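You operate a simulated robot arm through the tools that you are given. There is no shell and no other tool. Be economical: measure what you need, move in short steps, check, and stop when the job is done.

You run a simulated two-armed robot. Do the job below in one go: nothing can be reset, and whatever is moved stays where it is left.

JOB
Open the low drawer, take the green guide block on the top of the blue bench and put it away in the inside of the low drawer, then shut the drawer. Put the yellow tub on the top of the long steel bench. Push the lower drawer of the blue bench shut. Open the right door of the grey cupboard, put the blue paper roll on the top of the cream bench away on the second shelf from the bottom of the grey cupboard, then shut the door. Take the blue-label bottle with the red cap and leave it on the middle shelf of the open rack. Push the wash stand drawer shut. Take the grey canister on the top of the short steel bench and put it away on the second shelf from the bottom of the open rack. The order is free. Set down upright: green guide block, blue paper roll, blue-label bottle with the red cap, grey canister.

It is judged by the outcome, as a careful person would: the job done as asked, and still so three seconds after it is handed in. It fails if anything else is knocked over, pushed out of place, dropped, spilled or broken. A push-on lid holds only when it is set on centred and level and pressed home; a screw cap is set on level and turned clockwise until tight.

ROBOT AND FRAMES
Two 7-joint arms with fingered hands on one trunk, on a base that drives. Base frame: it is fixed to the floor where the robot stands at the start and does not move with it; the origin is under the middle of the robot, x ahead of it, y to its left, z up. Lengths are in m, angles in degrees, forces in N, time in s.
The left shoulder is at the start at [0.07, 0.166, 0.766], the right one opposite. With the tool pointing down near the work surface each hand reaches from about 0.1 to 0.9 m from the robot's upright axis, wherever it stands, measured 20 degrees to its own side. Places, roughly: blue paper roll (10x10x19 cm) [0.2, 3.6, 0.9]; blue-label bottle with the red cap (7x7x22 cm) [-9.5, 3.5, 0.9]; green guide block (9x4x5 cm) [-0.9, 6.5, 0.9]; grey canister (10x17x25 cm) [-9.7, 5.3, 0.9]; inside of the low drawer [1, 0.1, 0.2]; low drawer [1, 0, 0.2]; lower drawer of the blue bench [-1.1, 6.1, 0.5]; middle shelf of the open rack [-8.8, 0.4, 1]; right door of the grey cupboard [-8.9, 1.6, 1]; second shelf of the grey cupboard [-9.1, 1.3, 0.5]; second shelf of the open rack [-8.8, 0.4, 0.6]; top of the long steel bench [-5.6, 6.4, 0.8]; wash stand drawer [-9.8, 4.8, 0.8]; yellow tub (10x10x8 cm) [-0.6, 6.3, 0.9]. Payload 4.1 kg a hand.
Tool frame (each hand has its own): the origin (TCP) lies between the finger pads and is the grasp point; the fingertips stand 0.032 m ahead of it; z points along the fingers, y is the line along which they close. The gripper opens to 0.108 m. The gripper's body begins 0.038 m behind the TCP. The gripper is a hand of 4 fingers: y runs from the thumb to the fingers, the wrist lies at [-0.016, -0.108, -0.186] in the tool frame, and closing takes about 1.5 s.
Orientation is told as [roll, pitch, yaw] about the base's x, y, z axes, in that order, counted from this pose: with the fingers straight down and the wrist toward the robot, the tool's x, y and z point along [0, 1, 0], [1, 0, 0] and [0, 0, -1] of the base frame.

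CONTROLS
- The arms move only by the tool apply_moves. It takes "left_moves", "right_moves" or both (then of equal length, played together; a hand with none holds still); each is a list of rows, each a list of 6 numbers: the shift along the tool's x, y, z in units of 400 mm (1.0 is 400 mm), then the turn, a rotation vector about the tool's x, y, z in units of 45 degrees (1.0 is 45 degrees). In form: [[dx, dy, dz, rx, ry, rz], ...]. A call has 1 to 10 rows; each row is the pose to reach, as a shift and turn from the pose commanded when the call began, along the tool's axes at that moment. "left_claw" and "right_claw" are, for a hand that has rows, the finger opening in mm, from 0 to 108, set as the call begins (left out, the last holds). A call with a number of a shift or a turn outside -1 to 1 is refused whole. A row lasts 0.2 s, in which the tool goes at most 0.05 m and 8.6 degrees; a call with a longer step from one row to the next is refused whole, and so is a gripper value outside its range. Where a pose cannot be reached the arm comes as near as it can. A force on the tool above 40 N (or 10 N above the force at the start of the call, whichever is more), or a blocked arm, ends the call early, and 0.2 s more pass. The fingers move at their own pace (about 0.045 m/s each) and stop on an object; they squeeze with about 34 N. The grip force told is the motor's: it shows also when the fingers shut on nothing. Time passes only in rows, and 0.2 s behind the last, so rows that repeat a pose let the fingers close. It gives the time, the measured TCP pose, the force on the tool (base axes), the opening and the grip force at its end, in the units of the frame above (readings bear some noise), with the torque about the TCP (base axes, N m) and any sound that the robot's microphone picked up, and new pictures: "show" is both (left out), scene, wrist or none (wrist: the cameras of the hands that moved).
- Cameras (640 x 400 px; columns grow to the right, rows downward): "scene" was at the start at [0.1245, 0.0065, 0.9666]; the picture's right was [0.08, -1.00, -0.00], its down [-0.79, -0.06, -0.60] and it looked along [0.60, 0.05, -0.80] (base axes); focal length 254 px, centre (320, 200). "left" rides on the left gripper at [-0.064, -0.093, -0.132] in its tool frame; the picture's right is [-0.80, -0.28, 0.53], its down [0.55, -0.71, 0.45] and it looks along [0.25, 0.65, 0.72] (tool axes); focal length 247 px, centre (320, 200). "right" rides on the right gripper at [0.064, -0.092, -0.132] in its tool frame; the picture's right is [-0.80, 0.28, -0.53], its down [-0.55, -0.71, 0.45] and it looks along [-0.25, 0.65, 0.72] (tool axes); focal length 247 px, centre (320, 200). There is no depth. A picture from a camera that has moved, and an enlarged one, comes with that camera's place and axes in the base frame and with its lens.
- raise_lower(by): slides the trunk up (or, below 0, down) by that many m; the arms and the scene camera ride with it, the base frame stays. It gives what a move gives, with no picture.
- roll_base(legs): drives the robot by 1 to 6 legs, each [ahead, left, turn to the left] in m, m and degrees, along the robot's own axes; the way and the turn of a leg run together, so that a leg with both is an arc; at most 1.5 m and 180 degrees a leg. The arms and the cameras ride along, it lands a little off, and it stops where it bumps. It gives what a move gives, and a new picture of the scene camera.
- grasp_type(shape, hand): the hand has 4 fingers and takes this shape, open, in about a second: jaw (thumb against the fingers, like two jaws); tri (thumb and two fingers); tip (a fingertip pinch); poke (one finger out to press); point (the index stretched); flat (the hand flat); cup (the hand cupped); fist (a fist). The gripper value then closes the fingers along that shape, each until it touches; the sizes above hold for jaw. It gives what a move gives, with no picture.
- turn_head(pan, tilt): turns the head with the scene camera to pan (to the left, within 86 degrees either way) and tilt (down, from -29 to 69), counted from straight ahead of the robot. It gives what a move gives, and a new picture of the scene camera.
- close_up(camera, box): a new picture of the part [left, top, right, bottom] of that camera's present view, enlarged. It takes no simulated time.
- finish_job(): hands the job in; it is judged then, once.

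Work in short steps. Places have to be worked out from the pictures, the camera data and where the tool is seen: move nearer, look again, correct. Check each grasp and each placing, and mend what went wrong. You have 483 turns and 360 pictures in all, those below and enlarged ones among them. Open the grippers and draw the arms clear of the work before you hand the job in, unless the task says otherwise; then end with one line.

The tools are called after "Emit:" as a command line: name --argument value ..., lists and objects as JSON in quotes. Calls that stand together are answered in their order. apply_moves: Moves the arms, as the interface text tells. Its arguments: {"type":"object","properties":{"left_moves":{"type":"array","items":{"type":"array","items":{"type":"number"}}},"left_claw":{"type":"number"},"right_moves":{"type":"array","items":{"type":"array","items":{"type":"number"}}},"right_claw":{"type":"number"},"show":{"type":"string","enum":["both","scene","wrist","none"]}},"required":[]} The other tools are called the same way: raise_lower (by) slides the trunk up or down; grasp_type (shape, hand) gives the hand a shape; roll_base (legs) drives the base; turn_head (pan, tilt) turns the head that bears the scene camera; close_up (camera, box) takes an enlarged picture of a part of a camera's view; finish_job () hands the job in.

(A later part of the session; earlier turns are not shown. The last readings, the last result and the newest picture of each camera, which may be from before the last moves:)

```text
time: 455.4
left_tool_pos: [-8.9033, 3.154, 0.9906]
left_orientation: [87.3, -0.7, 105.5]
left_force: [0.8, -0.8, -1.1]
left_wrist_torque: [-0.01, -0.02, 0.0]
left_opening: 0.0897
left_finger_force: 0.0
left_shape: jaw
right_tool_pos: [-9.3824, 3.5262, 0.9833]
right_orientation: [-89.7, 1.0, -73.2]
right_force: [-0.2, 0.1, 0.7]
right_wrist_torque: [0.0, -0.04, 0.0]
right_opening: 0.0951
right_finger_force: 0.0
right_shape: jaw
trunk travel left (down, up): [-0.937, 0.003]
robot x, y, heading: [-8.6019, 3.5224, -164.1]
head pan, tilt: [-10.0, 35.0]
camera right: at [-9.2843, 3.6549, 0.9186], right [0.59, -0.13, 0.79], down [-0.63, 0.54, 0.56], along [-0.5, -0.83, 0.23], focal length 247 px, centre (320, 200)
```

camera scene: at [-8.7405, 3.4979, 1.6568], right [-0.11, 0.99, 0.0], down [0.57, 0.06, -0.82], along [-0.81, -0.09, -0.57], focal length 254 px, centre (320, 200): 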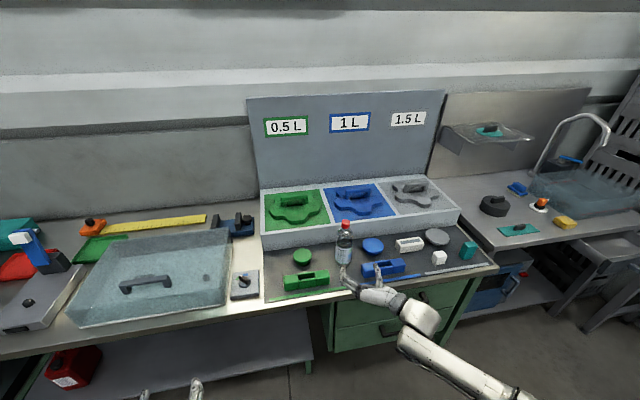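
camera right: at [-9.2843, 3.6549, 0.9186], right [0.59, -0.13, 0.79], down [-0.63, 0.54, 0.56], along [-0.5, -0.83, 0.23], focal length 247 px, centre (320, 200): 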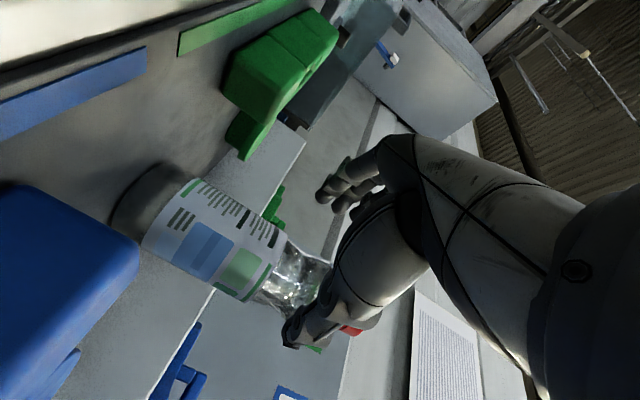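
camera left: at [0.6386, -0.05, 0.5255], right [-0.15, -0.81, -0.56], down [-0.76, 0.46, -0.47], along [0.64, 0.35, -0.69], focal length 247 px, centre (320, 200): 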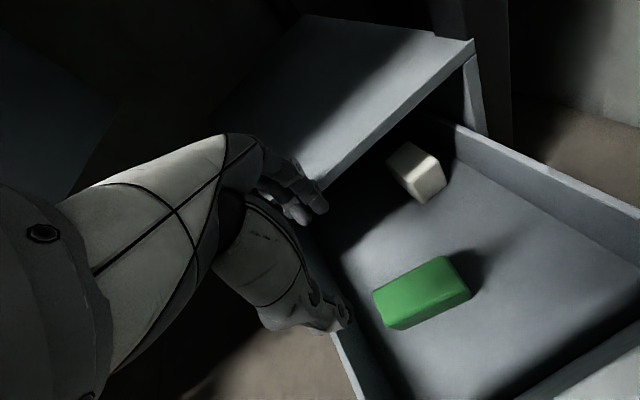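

Bottle is entering between thumb and fingers. Advance 5 cm and close.

Emit:
apply_moves --right_moves '[[0, 0, 0.065, 0, 0, 0], [0, 0, 0.125, 0, 0, 0], [0, 0, 0.125, 0, 0, 0]]' --show "none"

Emit:
apply_moves --right_moves '[[0, 0, 0, 0, 0, 0], [0, 0, 0, 0, 0, 0], [0, 0, 0, 0, 0, 0], [0, 0, 0, 0, 0, 0], [0, 0, 0, 0, 0, 0]]' --right_claw 45 --show "wrist"

```text
time: 456.2
left_tool_pos: [-8.8996, 3.1548, 0.9922]
left_orientation: [87.5, -0.6, 105.4]
left_force: [-0.5, 0.2, 0.1]
left_wrist_torque: [0.0, -0.01, 0.02]
left_opening: 0.0898
left_finger_force: 0.1
left_shape: jaw
right_tool_pos: [-9.427, 3.514, 0.9845]
right_orientation: [-90.0, 0.9, -73.2]
right_force: [0.0, 0.3, -0.3]
right_wrist_torque: [-0.02, -0.04, 0.02]
right_opening: 0.0949
right_finger_force: 0.1
right_shape: jaw
trunk travel left (down, up): [-0.937, 0.003]
robot x, y, heading: [-8.6047, 3.524, -163.6]
head pan, tilt: [-10.0, 35.0]
```

```text
time: 457.4
left_tool_pos: [-8.9029, 3.1541, 0.9918]
left_orientation: [87.4, -0.6, 105.4]
left_force: [0.1, -0.4, -0.4]
left_wrist_torque: [0.01, 0.01, 0.0]
left_opening: 0.0901
left_finger_force: 0.1
left_shape: jaw
right_tool_pos: [-9.4285, 3.5143, 0.9815]
right_orientation: [-89.8, 1.0, -73.4]
right_force: [-1.4, 0.2, 0.4]
right_wrist_torque: [-0.13, -0.06, -0.02]
right_opening: 0.0499
right_finger_force: 34.4
right_shape: jaw
trunk travel left (down, up): [-0.937, 0.003]
robot x, y, heading: [-8.6065, 3.5235, -163.9]
head pan, tilt: [-10.0, 35.0]
camera right: at [-9.3307, 3.6409, 0.9189], right [0.59, -0.13, 0.79], down [-0.63, 0.54, 0.56], along [-0.5, -0.83, 0.24], focal length 247 px, centre (320, 200)
```

right: 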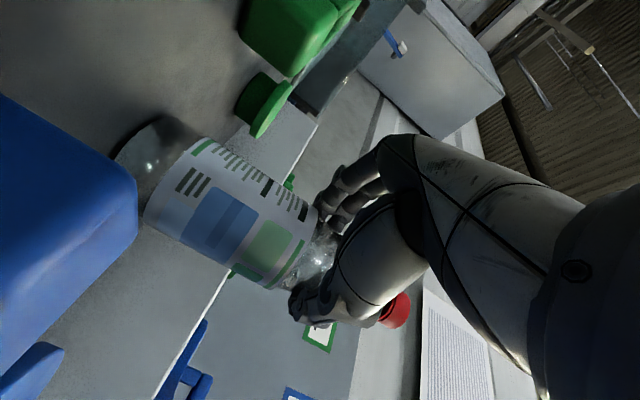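

Bottle gripped. Lift it and back away from the bench.

Emit:
apply_moves --right_moves '[[-0.08, 0, 0, 0, 0, 0], [-0.18, 0, 0, 0, 0, 0], [-0.28, 0, 0, 0, 0, 0], [-0.38, 0, 0, 0, 0, 0]]' --show "none"

Emit:
roll_base --legs '[[-0.55, 0, 1], [0, 1.4, 0], [0, 1.4, 0], [0, 0.65, 0]]'

Emit:
turn_head --pan -5 --tilt 28

```text
time: 458.4
left_tool_pos: [-8.9021, 3.1546, 0.9909]
left_orientation: [87.4, -0.6, 105.4]
left_force: [-0.6, 0.1, 0.2]
left_wrist_torque: [0.03, -0.03, 0.0]
left_opening: 0.09
left_finger_force: 0.0
left_shape: jaw
right_tool_pos: [-9.4273, 3.5106, 1.1355]
right_orientation: [-90.0, 0.9, -73.3]
right_force: [0.6, -0.4, -5.3]
right_wrist_torque: [0.0, -0.16, 0.01]
right_opening: 0.0498
right_finger_force: 33.5
right_shape: jaw
trunk travel left (down, up): [-0.937, 0.003]
robot x, y, heading: [-8.6042, 3.5235, -163.8]
head pan, tilt: [-10.0, 35.0]
```

```text
time: 477.1
left_tool_pos: [-7.4192, 0.1633, 0.9938]
left_orientation: [87.5, -2.3, 105.1]
left_force: [-2.5, 4.9, 2.8]
left_wrist_torque: [0.03, -0.16, 0.41]
left_opening: 0.09
left_finger_force: 0.1
left_shape: jaw
right_tool_pos: [-7.9433, 0.5032, 1.1356]
right_orientation: [-89.9, 1.1, -72.8]
right_force: [0.9, -2.5, -4.3]
right_wrist_torque: [0.04, -0.16, -0.04]
right_opening: 0.05
right_finger_force: 33.3
right_shape: jaw
trunk travel left (down, up): [-0.937, 0.003]
robot x, y, heading: [-7.1228, 0.523, -163.3]
head pan, tilt: [-10.0, 35.0]
stopped in leg 4: the force on the tool passed its limit at 110 N (the readings are from after the stop); the commanded pose is now the measured one
camera scene: at [-7.2579, 0.4951, 1.6567], right [-0.12, 0.99, 0.0], down [0.57, 0.07, -0.82], along [-0.81, -0.09, -0.57], focal length 254 px, centre (320, 200)
```

scene: 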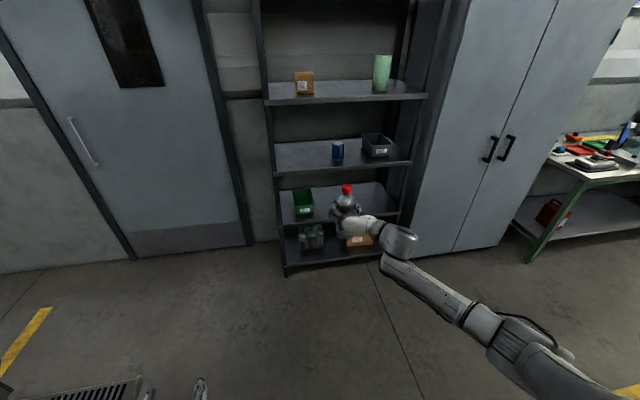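

```text
time: 477.8
left_tool_pos: [-7.4179, 0.1635, 0.993]
left_orientation: [87.3, -1.8, 105.3]
left_force: [0.1, 0.9, -0.1]
left_wrist_torque: [-0.01, -0.01, 0.0]
left_opening: 0.0901
left_finger_force: 0.1
left_shape: jaw
right_tool_pos: [-7.9462, 0.5067, 1.1339]
right_orientation: [-89.9, 0.9, -72.8]
right_force: [-0.9, -0.3, -5.5]
right_wrist_torque: [0.0, -0.17, -0.01]
right_opening: 0.05
right_finger_force: 33.6
right_shape: jaw
trunk travel left (down, up): [-0.937, 0.003]
robot x, y, heading: [-7.1225, 0.5229, -163.2]
head pan, tilt: [-5.0, 28.0]
camera scene: at [-7.2622, 0.4922, 1.6675], right [-0.2, 0.98, 0.0], down [0.46, 0.09, -0.88], along [-0.86, -0.18, -0.47], focal length 254 px, centre (320, 200)
```

scene: 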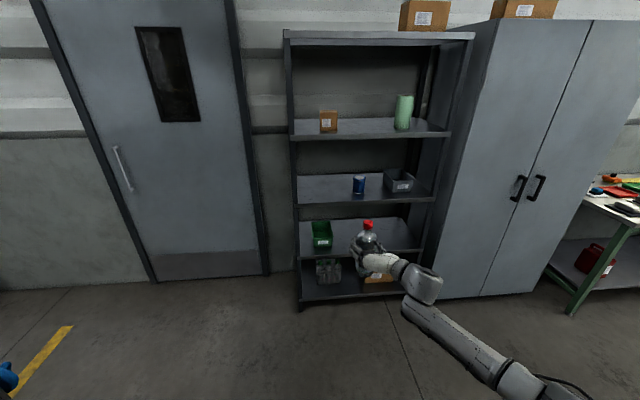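

The left hand touched something on the left; check there first.

Emit:
turn_head --pan 70 --tilt 35

```text
time: 479.2
left_tool_pos: [-7.4169, 0.1631, 0.9929]
left_orientation: [87.3, -1.9, 105.4]
left_force: [0.5, -0.4, 0.0]
left_wrist_torque: [-0.01, -0.03, -0.01]
left_opening: 0.0902
left_finger_force: 0.1
left_shape: jaw
right_tool_pos: [-7.945, 0.5049, 1.136]
right_orientation: [-89.8, 1.0, -72.8]
right_force: [-0.3, 0.6, -5.9]
right_wrist_torque: [-0.01, -0.13, -0.07]
right_opening: 0.0497
right_finger_force: 34.4
right_shape: jaw
trunk travel left (down, up): [-0.937, 0.003]
robot x, y, heading: [-7.1225, 0.5227, -163.5]
head pan, tilt: [70.0, 35.0]
camera scene: at [-7.1775, 0.4216, 1.6567], right [-1.0, 0.06, 0.0], down [0.03, 0.57, -0.82], along [-0.05, -0.82, -0.57], focal length 254 px, centre (320, 200)
```

scene: 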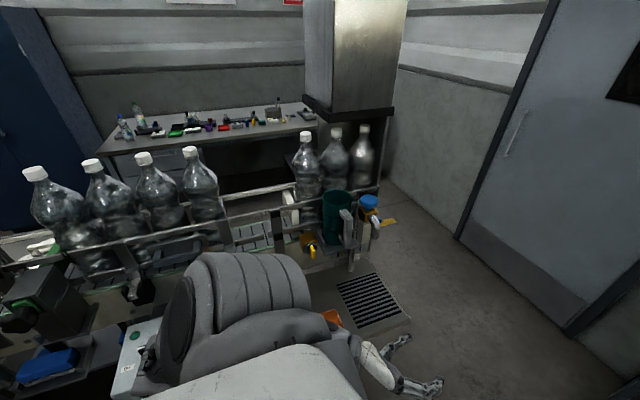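

Only the conveyor rail was touched; its bottles still stand. I'll move a bit right, shift the right hand left with the arm, and approach the middle shelf.

Emit:
roll_base --legs '[[0, -0.1, 0]]'

Emit:
apply_moves --right_moves '[[0, 0.1, 0, 0, 0, 0], [0, 0.2, 0, 0, 0, 0], [0, 0.3, 0, 0, 0, 0], [0, 0.4, 0, 0, 0, 0]]' --show "none"

Emit:
turn_head --pan -5 --tilt 28

```text
time: 480.4
left_tool_pos: [-7.4463, 0.2577, 0.9936]
left_orientation: [87.3, -1.9, 105.5]
left_force: [0.8, 0.3, 0.8]
left_wrist_torque: [0.0, 0.02, 0.02]
left_opening: 0.0901
left_finger_force: 0.1
left_shape: jaw
right_tool_pos: [-7.9733, 0.5978, 1.1353]
right_orientation: [-89.8, 1.1, -72.7]
right_force: [0.0, 0.3, -4.9]
right_wrist_torque: [-0.04, -0.18, -0.04]
right_opening: 0.0499
right_finger_force: 33.8
right_shape: jaw
trunk travel left (down, up): [-0.937, 0.003]
robot x, y, heading: [-7.1494, 0.6186, -163.2]
head pan, tilt: [70.0, 35.0]
camera scene: at [-7.2053, 0.5151, 1.6566], right [-1.0, 0.06, 0.0], down [0.03, 0.57, -0.82], along [-0.05, -0.82, -0.57], focal length 254 px, centre (320, 200)
```

scene: 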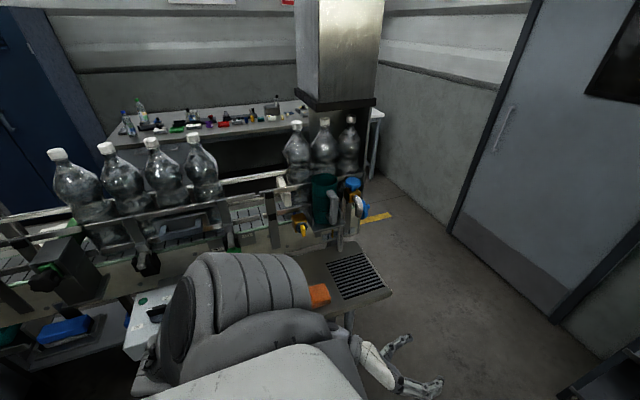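

```text
time: 481.4
left_tool_pos: [-7.4459, 0.2543, 0.9922]
left_orientation: [87.3, -2.0, 105.3]
left_force: [-0.5, -0.5, -1.3]
left_wrist_torque: [0.0, 0.01, 0.0]
left_opening: 0.0899
left_finger_force: 0.1
left_shape: jaw
right_tool_pos: [-7.9258, 0.4439, 1.1322]
right_orientation: [-89.8, 1.1, -72.8]
right_force: [0.1, -0.1, -4.8]
right_wrist_torque: [0.01, -0.1, -0.02]
right_opening: 0.0497
right_finger_force: 34.3
right_shape: jaw
trunk travel left (down, up): [-0.937, 0.003]
robot x, y, heading: [-7.15, 0.6202, -163.0]
head pan, tilt: [70.0, 35.0]
```

```text
time: 482.9
left_tool_pos: [-7.4454, 0.2568, 0.993]
left_orientation: [87.3, -1.8, 105.4]
left_force: [-0.4, 0.5, -0.2]
left_wrist_torque: [-0.03, 0.02, 0.0]
left_opening: 0.0899
left_finger_force: 0.0
left_shape: jaw
right_tool_pos: [-7.9263, 0.4461, 1.1308]
right_orientation: [-89.7, 1.1, -72.6]
right_force: [0.4, 0.4, -4.5]
right_wrist_torque: [-0.02, -0.1, 0.02]
right_opening: 0.0496
right_finger_force: 34.4
right_shape: jaw
trunk travel left (down, up): [-0.937, 0.003]
robot x, y, heading: [-7.1508, 0.6186, -163.0]
head pan, tilt: [-5.0, 28.0]
camera scene: at [-7.2902, 0.5859, 1.6675], right [-0.2, 0.98, 0.0], down [0.46, 0.1, -0.88], along [-0.86, -0.18, -0.47], focal length 254 px, centre (320, 200)
```

scene: 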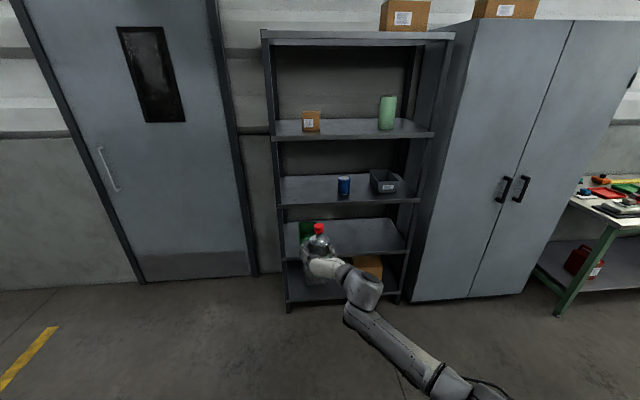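

Aligned with the free left part of the middle shelf. Advance half a metre and look.

Emit:
roll_base --legs '[[0.5, 0, 0]]'

Emit:
close_up --camera "right" --box '[0, 0, 640, 400]'

```text
time: 485.8
left_tool_pos: [-7.927, 0.1147, 0.9934]
left_orientation: [87.4, -2.0, 105.2]
left_force: [0.1, -0.4, -0.3]
left_wrist_torque: [0.02, 0.01, -0.01]
left_opening: 0.0898
left_finger_force: 0.2
left_shape: jaw
right_tool_pos: [-8.4072, 0.3057, 1.1329]
right_orientation: [-90.0, 0.9, -72.9]
right_force: [-0.5, 0.3, -4.4]
right_wrist_torque: [-0.02, -0.14, 0.01]
right_opening: 0.0497
right_finger_force: 33.8
right_shape: jaw
trunk travel left (down, up): [-0.937, 0.003]
robot x, y, heading: [-7.6321, 0.4733, -163.5]
head pan, tilt: [-5.0, 28.0]
camera scene: at [-7.7701, 0.4425, 1.6677], right [-0.2, 0.98, 0.0], down [0.46, 0.09, -0.88], along [-0.86, -0.18, -0.47], focal length 254 px, centre (320, 200)
```

scene: 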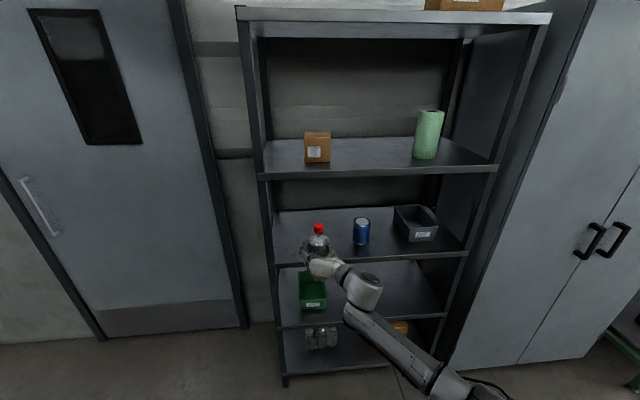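

```text
1.00 times, centred on (320, 200) of right (not enlarged: the box is as wide or as high as the picture)
camera zoom: at [-8.3107, 0.4336, 1.0686], right [0.59, -0.13, 0.79], down [-0.63, 0.53, 0.56], along [-0.5, -0.84, 0.24], focal length 247 px, centre (320, 200)
```

zoom: 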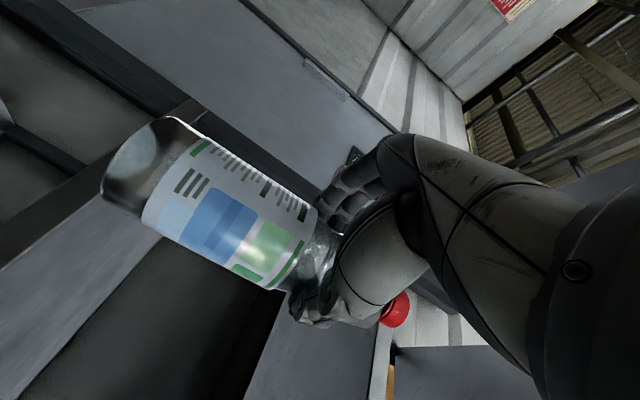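

Bottle bottom is ~6 cm above the shelf. Advance 25 cm.

Emit:
roll_base --legs '[[0.25, 0, 0]]'

Emit:
close_up --camera "scene" --box '[200, 150, 480, 350]'

```text
time: 487.6
left_tool_pos: [-8.1666, 0.0439, 0.9938]
left_orientation: [87.3, -2.0, 105.2]
left_force: [0.3, -0.2, -0.2]
left_wrist_torque: [0.01, 0.0, 0.01]
left_opening: 0.0901
left_finger_force: 0.0
left_shape: jaw
right_tool_pos: [-8.6477, 0.2333, 1.1312]
right_orientation: [-89.8, 1.0, -72.9]
right_force: [0.2, -0.1, -4.5]
right_wrist_torque: [0.03, -0.12, -0.02]
right_opening: 0.0498
right_finger_force: 33.7
right_shape: jaw
trunk travel left (down, up): [-0.937, 0.003]
robot x, y, heading: [-7.8703, 0.4057, -163.5]
head pan, tilt: [-5.0, 28.0]
camera scene: at [-8.0093, 0.3714, 1.6677], right [-0.2, 0.98, 0.0], down [0.46, 0.09, -0.88], along [-0.87, -0.18, -0.47], focal length 254 px, centre (320, 200)
```

scene: 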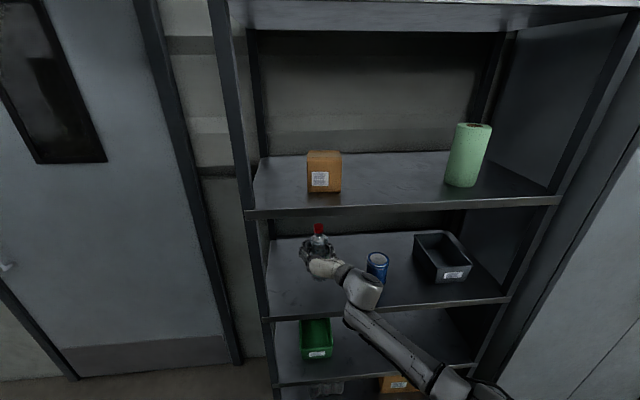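

```text
2.00 times, centred on (340, 250) of scene
camera zoom: at [-8.0093, 0.3714, 1.6677], right [-0.2, 0.98, 0.0], down [0.46, 0.09, -0.88], along [-0.87, -0.18, -0.47], focal length 508 px, centre (280, 100)
```

zoom: 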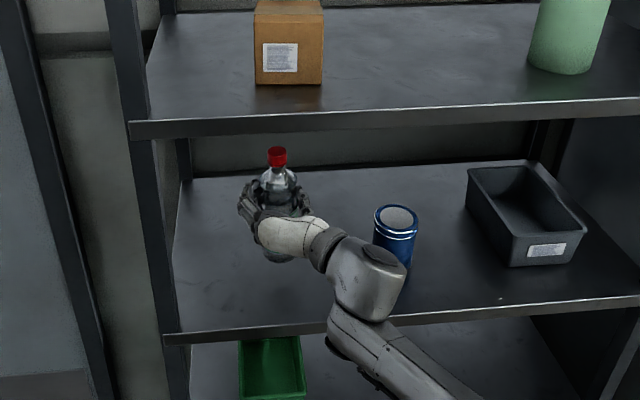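

The bottle is well over the shelf. Lower it until it touches.

Emit:
apply_moves --right_moves '[[0.04, 0, 0, 0, 0, 0], [0.08, 0, 0, 0, 0, 0], [0.11, 0, 0, 0, 0, 0]]' --show "none"

Emit:
apply_moves --right_moves '[[0.015, 0, 0, 0, 0, 0], [0.03, 0, 0, 0, 0, 0], [0.045, 0, 0, 0, 0, 0], [0.06, 0, 0, 0, 0, 0], [0.075, 0, 0, 0, 0, 0], [0.09, 0, 0, 0, 0, 0]]' --show "none"

```text
time: 488.4
left_tool_pos: [-8.1671, 0.0438, 0.9929]
left_orientation: [87.2, -1.8, 105.3]
left_force: [-0.7, 0.1, 0.6]
left_wrist_torque: [0.03, 0.0, 0.01]
left_opening: 0.0896
left_finger_force: 0.2
left_shape: jaw
right_tool_pos: [-8.6482, 0.2337, 1.0865]
right_orientation: [-89.8, 1.0, -72.9]
right_force: [-0.6, 0.6, -5.3]
right_wrist_torque: [0.02, -0.09, 0.01]
right_opening: 0.0498
right_finger_force: 33.8
right_shape: jaw
trunk travel left (down, up): [-0.937, 0.003]
robot x, y, heading: [-7.8736, 0.402, -163.5]
head pan, tilt: [-5.0, 28.0]
```

```text
time: 489.5
left_tool_pos: [-8.1659, 0.0452, 0.9951]
left_orientation: [87.3, -1.8, 105.1]
left_force: [-0.3, -0.2, -0.1]
left_wrist_torque: [0.02, -0.02, -0.04]
left_opening: 0.0901
left_finger_force: 0.1
left_shape: jaw
right_tool_pos: [-8.6493, 0.2325, 1.0762]
right_orientation: [-91.1, 0.8, -72.7]
right_force: [1.5, 4.2, 19.7]
right_wrist_torque: [0.04, 0.48, -0.11]
right_opening: 0.0495
right_finger_force: 33.7
right_shape: jaw
trunk travel left (down, up): [-0.937, 0.003]
robot x, y, heading: [-7.8722, 0.4026, -163.9]
head pan, tilt: [-5.0, 28.0]
stopped in row 5 (right hand): the force on the tool passed its limit at 44 N (the readings are from after the stop); the commanded pose is now the measured one
```

Contact at TCP z≈1.076. Open the hand and withdraw straight back.

Emit:
apply_moves --right_moves '[[-0.008, 0, 0, 0, 0, 0], [-0.008, 0, 0, 0, 0, 0], [-0.008, 0, 0, 0, 0, 0], [-0.008, 0, 0, 0, 0, 0], [-0.008, 0, 0, 0, 0, 0]]' --right_claw 100 --show "none"

Emit:
apply_moves --right_moves '[[0, 0, -0.06, 0, 0, 0], [0, 0, -0.12, 0, 0, 0], [0, 0, -0.2, 0, 0, 0], [0, 0, -0.28, 0, 0, 0]]' --show "scene"

```text
time: 490.7
left_tool_pos: [-8.1666, 0.0435, 0.9929]
left_orientation: [87.3, -1.9, 105.0]
left_force: [-0.8, 0.4, -0.4]
left_wrist_torque: [0.01, -0.03, -0.02]
left_opening: 0.09
left_finger_force: 0.0
left_shape: jaw
right_tool_pos: [-8.6491, 0.2331, 1.0749]
right_orientation: [-90.6, 1.0, -72.7]
right_force: [-0.6, 0.7, 0.0]
right_wrist_torque: [-0.02, 0.0, 0.02]
right_opening: 0.0999
right_finger_force: 0.0
right_shape: jaw
trunk travel left (down, up): [-0.937, 0.003]
robot x, y, heading: [-7.8753, 0.4025, -163.2]
head pan, tilt: [-5.0, 28.0]
```

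```text
time: 491.7
left_tool_pos: [-8.1665, 0.0448, 0.9937]
left_orientation: [87.4, -1.9, 105.1]
left_force: [-0.9, -0.4, 0.5]
left_wrist_torque: [0.0, -0.01, 0.02]
left_opening: 0.09
left_finger_force: 0.0
left_shape: jaw
right_tool_pos: [-8.5394, 0.2664, 1.074]
right_orientation: [-90.8, 1.0, -72.7]
right_force: [0.2, 0.6, -0.8]
right_wrist_torque: [0.01, 0.01, 0.02]
right_opening: 0.0996
right_finger_force: 0.1
right_shape: jaw
trunk travel left (down, up): [-0.937, 0.003]
robot x, y, heading: [-7.8698, 0.403, -163.4]
head pan, tilt: [-5.0, 28.0]
camera scene: at [-8.008, 0.3724, 1.6679], right [-0.2, 0.98, 0.0], down [0.46, 0.09, -0.88], along [-0.87, -0.18, -0.47], focal length 254 px, centre (320, 200)
```

scene: 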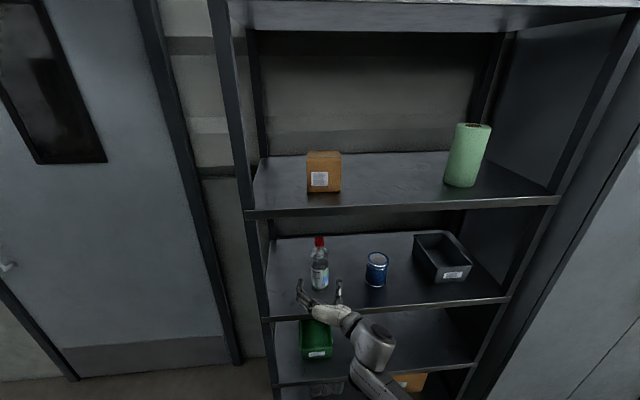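

Bottle stands on the middle shelf. Back off and strafe right toward the wash stand.

Emit:
roll_base --legs '[[-0.6, 0, 0.2], [0, -1.4, 0], [0, -1.4, 0], [0, -1.0, 0]]'

Emit:
turn_head --pan -35 --tilt 35

```text
time: 513.1
left_tool_pos: [-8.6751, 3.862, 0.9939]
left_orientation: [87.4, -2.0, 104.7]
left_force: [0.5, -1.0, 0.8]
left_wrist_torque: [0.02, -0.01, -0.02]
left_opening: 0.0898
left_finger_force: 0.0
left_shape: jaw
right_tool_pos: [-9.0486, 4.0853, 1.0759]
right_orientation: [-90.8, 1.1, -73.0]
right_force: [0.4, 0.5, -0.1]
right_wrist_torque: [0.01, -0.04, -0.04]
right_opening: 0.0998
right_finger_force: 0.0
right_shape: jaw
trunk travel left (down, up): [-0.937, 0.003]
robot x, y, heading: [-8.3795, 4.2246, -163.8]
head pan, tilt: [-5.0, 28.0]
camera scene: at [-8.5214, 4.1853, 1.6682], right [-0.2, 0.98, 0.0], down [0.46, 0.09, -0.88], along [-0.87, -0.17, -0.47], focal length 254 px, centre (320, 200)
```

scene: 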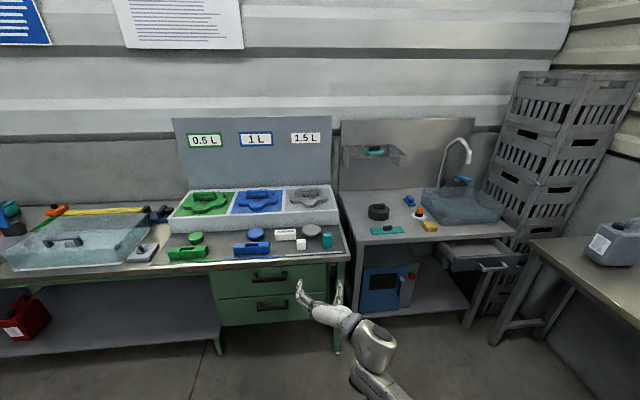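

```text
time: 514.0
left_tool_pos: [-8.6745, 3.8651, 0.9971]
left_orientation: [87.6, -1.8, 104.8]
left_force: [-0.4, 1.0, -0.1]
left_wrist_torque: [0.01, -0.04, 0.02]
left_opening: 0.0898
left_finger_force: 0.1
left_shape: jaw
right_tool_pos: [-9.0464, 4.0906, 1.0761]
right_orientation: [-90.9, 0.8, -73.0]
right_force: [-0.2, -0.4, 0.6]
right_wrist_torque: [-0.04, -0.01, 0.04]
right_opening: 0.1001
right_finger_force: 0.1
right_shape: jaw
trunk travel left (down, up): [-0.937, 0.003]
robot x, y, heading: [-8.382, 4.2223, -163.7]
head pan, tilt: [-35.0, 35.0]
camera scene: at [-8.5216, 4.2361, 1.6568], right [0.32, 0.95, 0.0], down [0.55, -0.18, -0.82], along [-0.77, 0.26, -0.58], focal length 254 px, centre (320, 200)
```

scene: 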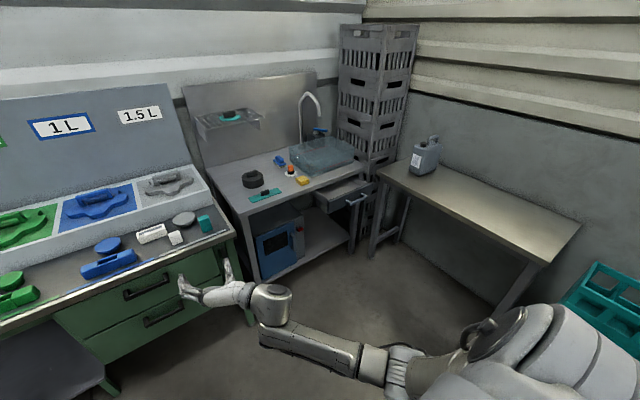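

The drawer's handle is near u=7.51, v=-7.76, z≈0.76; the canister is near [-9.67, 5.34]. I'll lower the trunk, move in between, and turn right to push the drawer with the closed right hand.

Emit:
raise_lower --by -0.31

Emit:
roll_base --legs '[[0.25, -0.5, 0], [0, 0, -25]]'

Emit:
turn_head --pan -10 --tilt 40

```text
time: 517.1
left_tool_pos: [-8.672, 3.8659, 0.6863]
left_orientation: [87.5, -1.9, 104.8]
left_force: [1.2, -0.1, -0.3]
left_wrist_torque: [0.0, 0.01, 0.03]
left_opening: 0.0901
left_finger_force: 0.0
left_shape: jaw
right_tool_pos: [-9.046, 4.0894, 0.7664]
right_orientation: [-90.9, 0.8, -73.0]
right_force: [0.4, 0.2, -0.6]
right_wrist_torque: [0.0, -0.01, -0.04]
right_opening: 0.0997
right_finger_force: 0.1
right_shape: jaw
trunk travel left (down, up): [-0.627, 0.313]
robot x, y, heading: [-8.3822, 4.2217, -163.6]
head pan, tilt: [-35.0, 35.0]
```

```text
time: 521.6
left_tool_pos: [-9.176, 4.4318, 0.6836]
left_orientation: [87.7, -1.8, 79.4]
left_force: [-0.2, -0.3, 0.1]
left_wrist_torque: [0.0, -0.03, 0.01]
left_opening: 0.0896
left_finger_force: 0.0
left_shape: jaw
right_tool_pos: [-9.4157, 4.7932, 0.7666]
right_orientation: [-91.0, 0.8, -98.4]
right_force: [-0.3, 0.8, -0.1]
right_wrist_torque: [-0.02, 0.03, 0.0]
right_opening: 0.0997
right_finger_force: 0.1
right_shape: jaw
trunk travel left (down, up): [-0.627, 0.313]
robot x, y, heading: [-8.7616, 4.6307, 171.0]
head pan, tilt: [-35.0, 35.0]
camera scene: at [-8.8726, 4.6998, 1.3467], right [0.7, 0.72, 0.0], down [0.41, -0.4, -0.82], along [-0.59, 0.57, -0.57], focal length 254 px, centre (320, 200)
```

scene: 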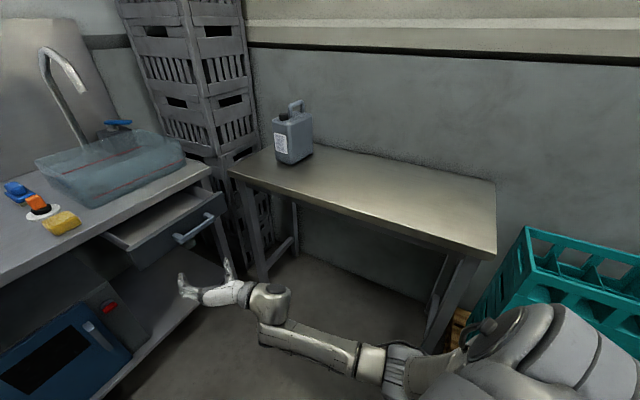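

```text
time: 522.5
left_tool_pos: [-9.1776, 4.4319, 0.6861]
left_orientation: [87.6, -1.8, 79.5]
left_force: [0.2, -0.6, 0.0]
left_wrist_torque: [0.01, -0.01, -0.03]
left_opening: 0.0899
left_finger_force: 0.0
left_shape: jaw
right_tool_pos: [-9.4171, 4.7945, 0.7669]
right_orientation: [-90.9, 0.9, -98.3]
right_force: [-0.5, 0.0, -0.3]
right_wrist_torque: [0.03, 0.03, -0.01]
right_opening: 0.0998
right_finger_force: 0.1
right_shape: jaw
trunk travel left (down, up): [-0.627, 0.313]
robot x, y, heading: [-8.7616, 4.6279, 170.8]
head pan, tilt: [-10.0, 40.0]
camera scene: at [-8.8896, 4.6663, 1.3392], right [0.33, 0.94, 0.0], down [0.61, -0.21, -0.77], along [-0.72, 0.25, -0.64], focal length 254 px, centre (320, 200)
```

scene: 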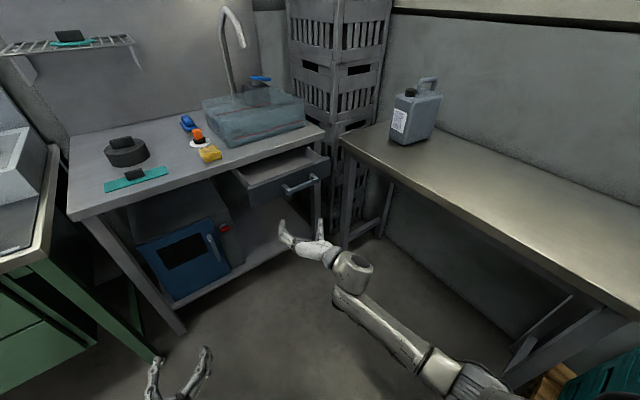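

Handle is 20 cm straight ahead of the hand at matching height. Close the hand, shift 2 cm right, and move up to contact.

Emit:
apply_moves --right_moves '[[0, -0.03, 0, 0, 0, 0], [0, -0.055, 0, 0, 0, 0], [0, -0.055, 0.1, 0, 0, 0], [0, -0.055, 0.2, 0, 0, 0], [0, -0.055, 0.25, 0, 0, 0]]' --right_claw 0 --show "none"

Emit:
roll_base --legs '[[0.09, 0.045, 0]]'

```text
time: 523.7
left_tool_pos: [-9.1763, 4.4319, 0.6852]
left_orientation: [87.5, -1.8, 79.5]
left_force: [-1.2, 0.3, 0.5]
left_wrist_torque: [-0.01, 0.03, -0.01]
left_opening: 0.0897
left_finger_force: 0.1
left_shape: jaw
right_tool_pos: [-9.5133, 4.8324, 0.7672]
right_orientation: [-90.9, 0.7, -98.3]
right_force: [-0.3, -0.4, 0.1]
right_wrist_torque: [-0.01, -0.02, -0.03]
right_opening: 0.0002
right_finger_force: 0.0
right_shape: jaw
trunk travel left (down, up): [-0.627, 0.313]
robot x, y, heading: [-8.7627, 4.6333, 171.0]
head pan, tilt: [-10.0, 40.0]
```

```text
time: 524.8
left_tool_pos: [-9.274, 4.4011, 0.6845]
left_orientation: [87.6, -1.9, 79.5]
left_force: [-0.1, -0.2, -0.3]
left_wrist_torque: [-0.01, 0.03, 0.04]
left_opening: 0.0899
left_finger_force: 0.0
left_shape: jaw
right_tool_pos: [-9.6106, 4.8017, 0.7668]
right_orientation: [-90.9, 0.8, -98.4]
right_force: [-0.4, -0.2, -0.3]
right_wrist_torque: [-0.03, 0.06, 0.0]
right_opening: 0.0
right_finger_force: 33.8
right_shape: jaw
trunk travel left (down, up): [-0.627, 0.313]
robot x, y, heading: [-8.8562, 4.5972, 171.4]
head pan, tilt: [-10.0, 40.0]
camera scene: at [-8.9879, 4.6356, 1.339], right [0.33, 0.94, 0.0], down [0.61, -0.21, -0.77], along [-0.72, 0.25, -0.64], focal length 254 px, centre (320, 200)
```

scene: 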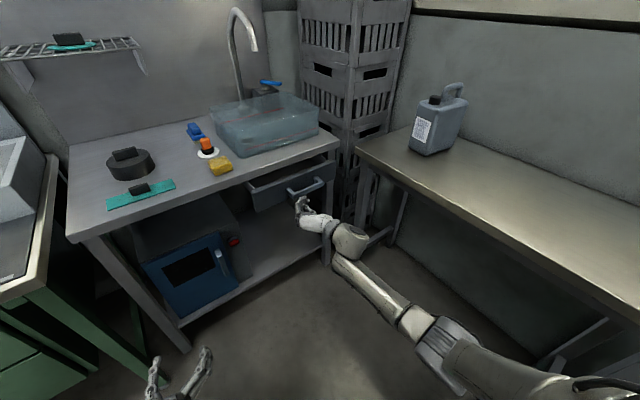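

The drawer is moving in. Push a bit more until it stops.

Emit:
roll_base --legs '[[0.09, 0.035, 0]]'

Emit:
close_up --camera "scene" --box '[200, 120, 420, 280]'

```text
time: 526.0
left_tool_pos: [-9.3681, 4.3813, 0.6852]
left_orientation: [87.5, -1.9, 79.5]
left_force: [-0.3, 0.3, -0.3]
left_wrist_torque: [-0.01, -0.01, -0.04]
left_opening: 0.0897
left_finger_force: 0.1
left_shape: jaw
right_tool_pos: [-9.7049, 4.7813, 0.7658]
right_orientation: [-90.8, 0.9, -98.4]
right_force: [0.5, -1.0, -0.5]
right_wrist_torque: [0.0, 0.02, 0.0]
right_opening: 0.0
right_finger_force: 34.4
right_shape: jaw
trunk travel left (down, up): [-0.627, 0.313]
robot x, y, heading: [-8.9494, 4.5779, 170.9]
head pan, tilt: [-10.0, 40.0]
camera scene: at [-9.0819, 4.6153, 1.3389], right [0.33, 0.94, 0.0], down [0.61, -0.21, -0.77], along [-0.72, 0.25, -0.64], focal length 254 px, centre (320, 200)
```

scene: 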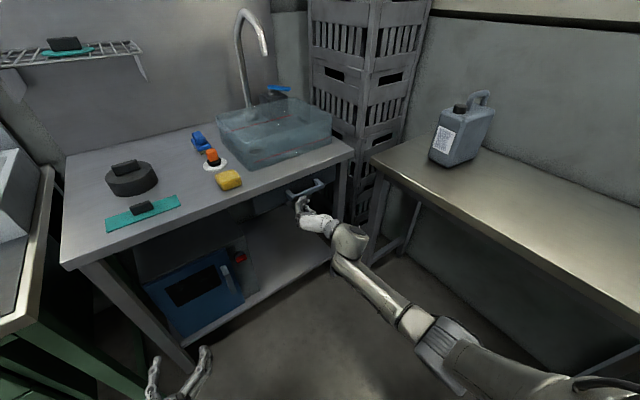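

```text
2.50 times, centred on (310, 200) of scene
camera zoom: at [-9.0819, 4.6153, 1.3389], right [0.33, 0.94, 0.0], down [0.61, -0.21, -0.77], along [-0.72, 0.25, -0.64], focal length 634 px, centre (345, 200)
```

zoom: 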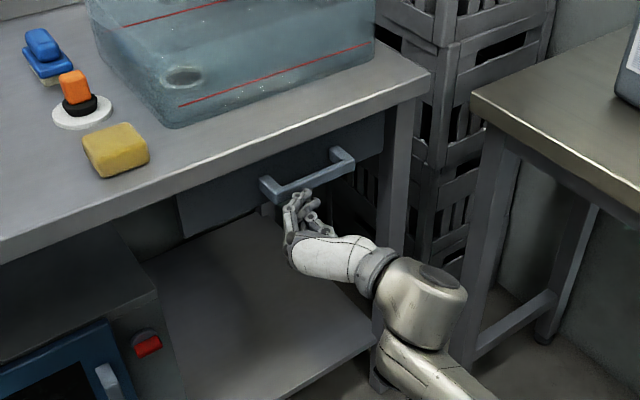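

Nearly in. A little more until force builds.

Emit:
roll_base --legs '[[0.07, 0.035, 0]]'

Emit:
close_up --camera "scene" --box '[200, 120, 420, 280]'

```text
time: 526.9
left_tool_pos: [-9.3967, 4.3738, 0.6871]
left_orientation: [87.9, -1.8, 79.2]
left_force: [-0.7, 0.0, 0.6]
left_wrist_torque: [-0.01, 0.03, 0.01]
left_opening: 0.09
left_finger_force: 0.0
left_shape: jaw
right_tool_pos: [-9.727, 4.773, 0.7694]
right_orientation: [-91.4, 0.9, -98.1]
right_force: [27.1, 7.5, 11.4]
right_wrist_torque: [0.03, 0.31, -0.32]
right_opening: 0.0002
right_finger_force: 33.6
right_shape: jaw
trunk travel left (down, up): [-0.627, 0.313]
robot x, y, heading: [-8.9838, 4.5716, 170.9]
head pan, tilt: [-10.0, 40.0]
stopped in leg 1: the force on the tool passed its limit at 172 N (the readings are from after the stop); the commanded pose is now the measured one
camera scene: at [-9.1053, 4.6064, 1.3398], right [0.33, 0.94, 0.0], down [0.6, -0.21, -0.77], along [-0.73, 0.25, -0.64], focal length 254 px, centre (320, 200)
```

scene: 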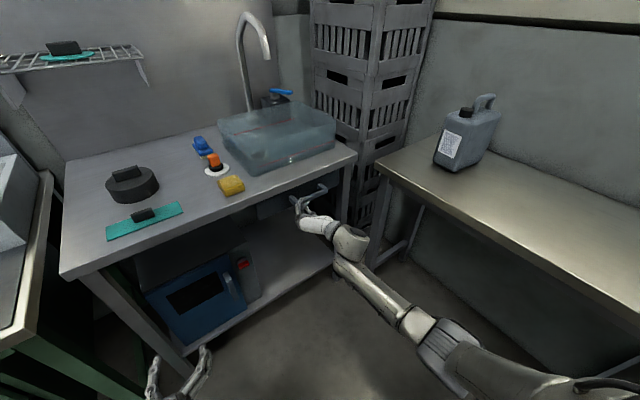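

```text
2.50 times, centred on (310, 200) of scene
camera zoom: at [-9.1053, 4.6064, 1.3398], right [0.33, 0.94, 0.0], down [0.6, -0.21, -0.77], along [-0.73, 0.25, -0.64], focal length 634 px, centre (345, 200)
```

zoom: 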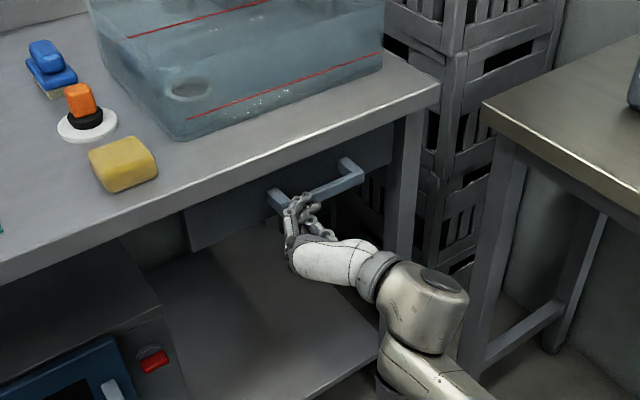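

The drawer hit its stop (172 N). I'll drop the hand below the handle before backing off, so it isn't pulled open again.

Emit:
apply_moves --right_moves '[[0, 0, -0.01, 0, 0, 0], [0.08, 0, -0.01, 0, 0, 0], [0.16, 0, -0.01, 0, 0, 0], [0.24, 0, -0.02, 0, 0, 0], [0.24, 0, -0.12, 0, 0, 0]]' --show "none"

Emit:
roll_base --legs '[[-0.22, 0, 0]]'

Emit:
close_up --camera "scene" --box '[200, 100, 520, 280]'

```text
time: 528.1
left_tool_pos: [-9.3983, 4.3742, 0.6865]
left_orientation: [87.7, -1.7, 79.3]
left_force: [0.1, 0.3, -0.7]
left_wrist_torque: [0.01, 0.01, 0.04]
left_opening: 0.0901
left_finger_force: 0.1
left_shape: jaw
right_tool_pos: [-9.6828, 4.7674, 0.67]
right_orientation: [-91.1, 0.8, -97.9]
right_force: [0.2, 0.3, 0.5]
right_wrist_torque: [-0.02, -0.01, -0.02]
right_opening: 0.0001
right_finger_force: 34.3
right_shape: jaw
trunk travel left (down, up): [-0.627, 0.313]
robot x, y, heading: [-8.9852, 4.57, 170.6]
head pan, tilt: [-10.0, 40.0]
```

```text
time: 529.7
left_tool_pos: [-9.1829, 4.3354, 0.6854]
left_orientation: [87.7, -1.7, 79.4]
left_force: [0.8, 0.1, 0.2]
left_wrist_torque: [-0.01, 0.02, -0.01]
left_opening: 0.0899
left_finger_force: 0.2
left_shape: jaw
right_tool_pos: [-9.4689, 4.7307, 0.6688]
right_orientation: [-90.9, 0.8, -98.0]
right_force: [0.4, -0.7, 0.0]
right_wrist_torque: [-0.02, -0.01, 0.0]
right_opening: 0.0002
right_finger_force: 34.3
right_shape: jaw
trunk travel left (down, up): [-0.627, 0.313]
robot x, y, heading: [-8.7664, 4.5359, 170.7]
head pan, tilt: [-10.0, 40.0]
camera scene: at [-8.895, 4.5707, 1.3393], right [0.33, 0.94, 0.0], down [0.61, -0.21, -0.77], along [-0.72, 0.25, -0.64], focal length 254 px, centre (320, 200)
```

scene: 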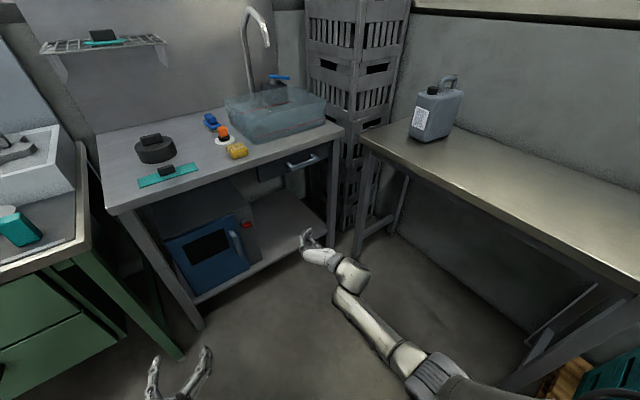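

```text
2.00 times, centred on (360, 190) of scene
camera zoom: at [-8.895, 4.5707, 1.3393], right [0.33, 0.94, 0.0], down [0.61, -0.21, -0.77], along [-0.72, 0.25, -0.64], focal length 508 px, centre (240, 220)
```

zoom: 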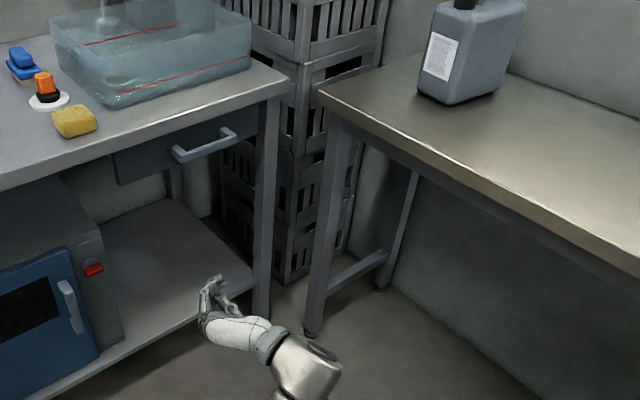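

Wash-stand drawer is shut. Now I'll look closely at the canister.

Emit:
close_up --camera "scene" --box '[380, 50, 500, 160]'

```text
3.64 times, centred on (440, 105) of scene
camera zoom: at [-8.895, 4.5707, 1.3393], right [0.33, 0.94, 0.0], down [0.61, -0.21, -0.77], along [-0.72, 0.25, -0.64], focal length 923 px, centre (-116, 546)
```

zoom: 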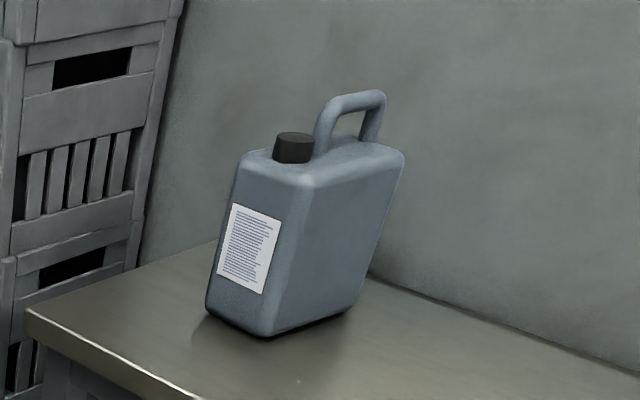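

The can's axis runs into the bench with a small loop handle on top (bar centre ≈ [-9.70, 5.37, 1.085]). The left hand can take it head-on. I'll raise the trunk, turn right to face that bench and move in.

Emit:
raise_lower --by 0.31

Emit:
roll_base --legs '[[0, 0, -64], [0.15, 0.42, 0]]'

Emit:
turn_head --pan 15 --tilt 35

```text
time: 532.8
left_tool_pos: [-9.1847, 4.3374, 0.9953]
left_orientation: [87.5, -1.8, 79.5]
left_force: [0.4, 0.0, 0.3]
left_wrist_torque: [-0.01, 0.02, -0.02]
left_opening: 0.0898
left_finger_force: 0.0
left_shape: jaw
right_tool_pos: [-9.4686, 4.7311, 0.9786]
right_orientation: [-91.0, 0.7, -98.0]
right_force: [0.5, 0.3, -0.3]
right_wrist_torque: [-0.01, 0.02, -0.02]
right_opening: 0.0
right_finger_force: 33.7
right_shape: jaw
trunk travel left (down, up): [-0.937, 0.003]
robot x, y, heading: [-8.7658, 4.5332, 170.4]
head pan, tilt: [-10.0, 40.0]
```

```text
time: 538.3
left_tool_pos: [-9.5732, 4.8453, 0.9952]
left_orientation: [87.7, -1.8, 15.5]
left_force: [-0.8, 0.6, -0.4]
left_wrist_torque: [-0.01, -0.04, 0.0]
left_opening: 0.0899
left_finger_force: 0.1
left_shape: jaw
right_tool_pos: [-9.3446, 5.2745, 0.9799]
right_orientation: [-91.0, 0.8, -161.9]
right_force: [-0.1, -0.2, -0.2]
right_wrist_torque: [-0.01, -0.01, 0.0]
right_opening: 0.0
right_finger_force: 34.2
right_shape: jaw
trunk travel left (down, up): [-0.937, 0.003]
robot x, y, heading: [-9.2103, 4.5581, 107.0]
head pan, tilt: [-10.0, 40.0]
camera scene: at [-9.2366, 4.6903, 1.6492], right [0.99, 0.12, 0.0], down [0.08, -0.64, -0.77], along [-0.09, 0.76, -0.64], focal length 254 px, centre (320, 200)
```

scene: 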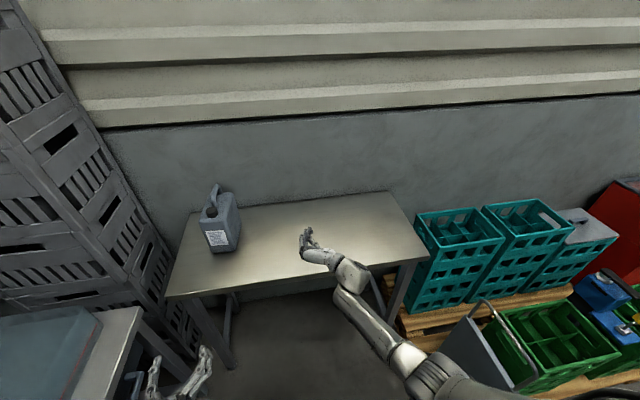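

```text
time: 539.2
left_tool_pos: [-9.5737, 4.8456, 0.9947]
left_orientation: [87.6, -1.8, 15.6]
left_force: [-1.3, -0.4, -1.3]
left_wrist_torque: [-0.01, -0.01, 0.0]
left_opening: 0.0899
left_finger_force: 0.1
left_shape: jaw
right_tool_pos: [-9.3449, 5.2741, 0.9778]
right_orientation: [-90.9, 0.7, -162.0]
right_force: [-0.3, 0.0, 0.8]
right_wrist_torque: [-0.01, 0.02, 0.0]
right_opening: 0.0
right_finger_force: 33.9
right_shape: jaw
trunk travel left (down, up): [-0.937, 0.003]
robot x, y, heading: [-9.2105, 4.5541, 106.8]
head pan, tilt: [15.0, 35.0]
camera scene: at [-9.2735, 4.6807, 1.6567], right [0.85, 0.53, 0.0], down [0.3, -0.49, -0.82], along [-0.43, 0.7, -0.57], focal length 254 px, centre (320, 200)
```

scene: 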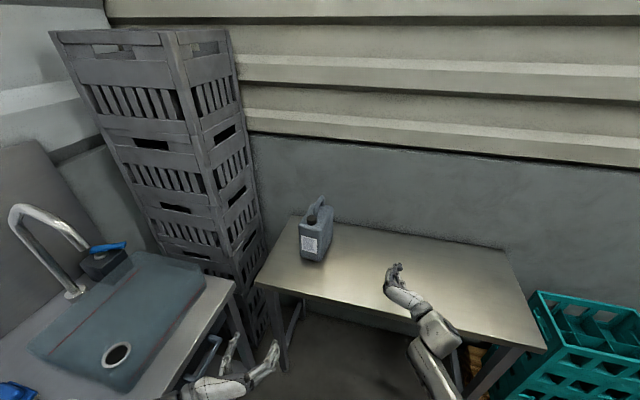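

Emit:
close_up --camera "scene" --box '[260, 160, 380, 280]'

```text
3.33 times, centred on (320, 220) of scene
camera zoom: at [-9.2735, 4.6807, 1.6567], right [0.85, 0.53, 0.0], down [0.3, -0.49, -0.82], along [-0.43, 0.7, -0.57], focal length 846 px, centre (320, 133)
```

zoom: 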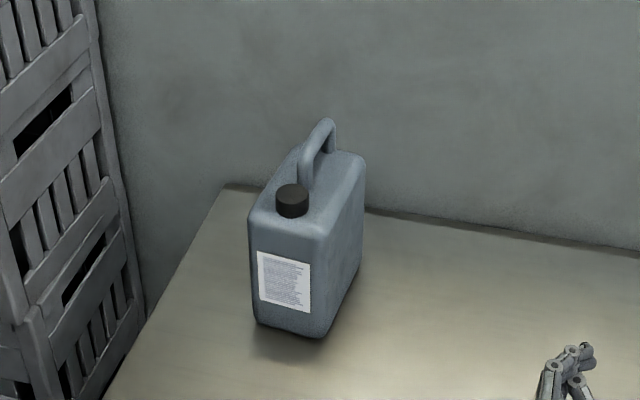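

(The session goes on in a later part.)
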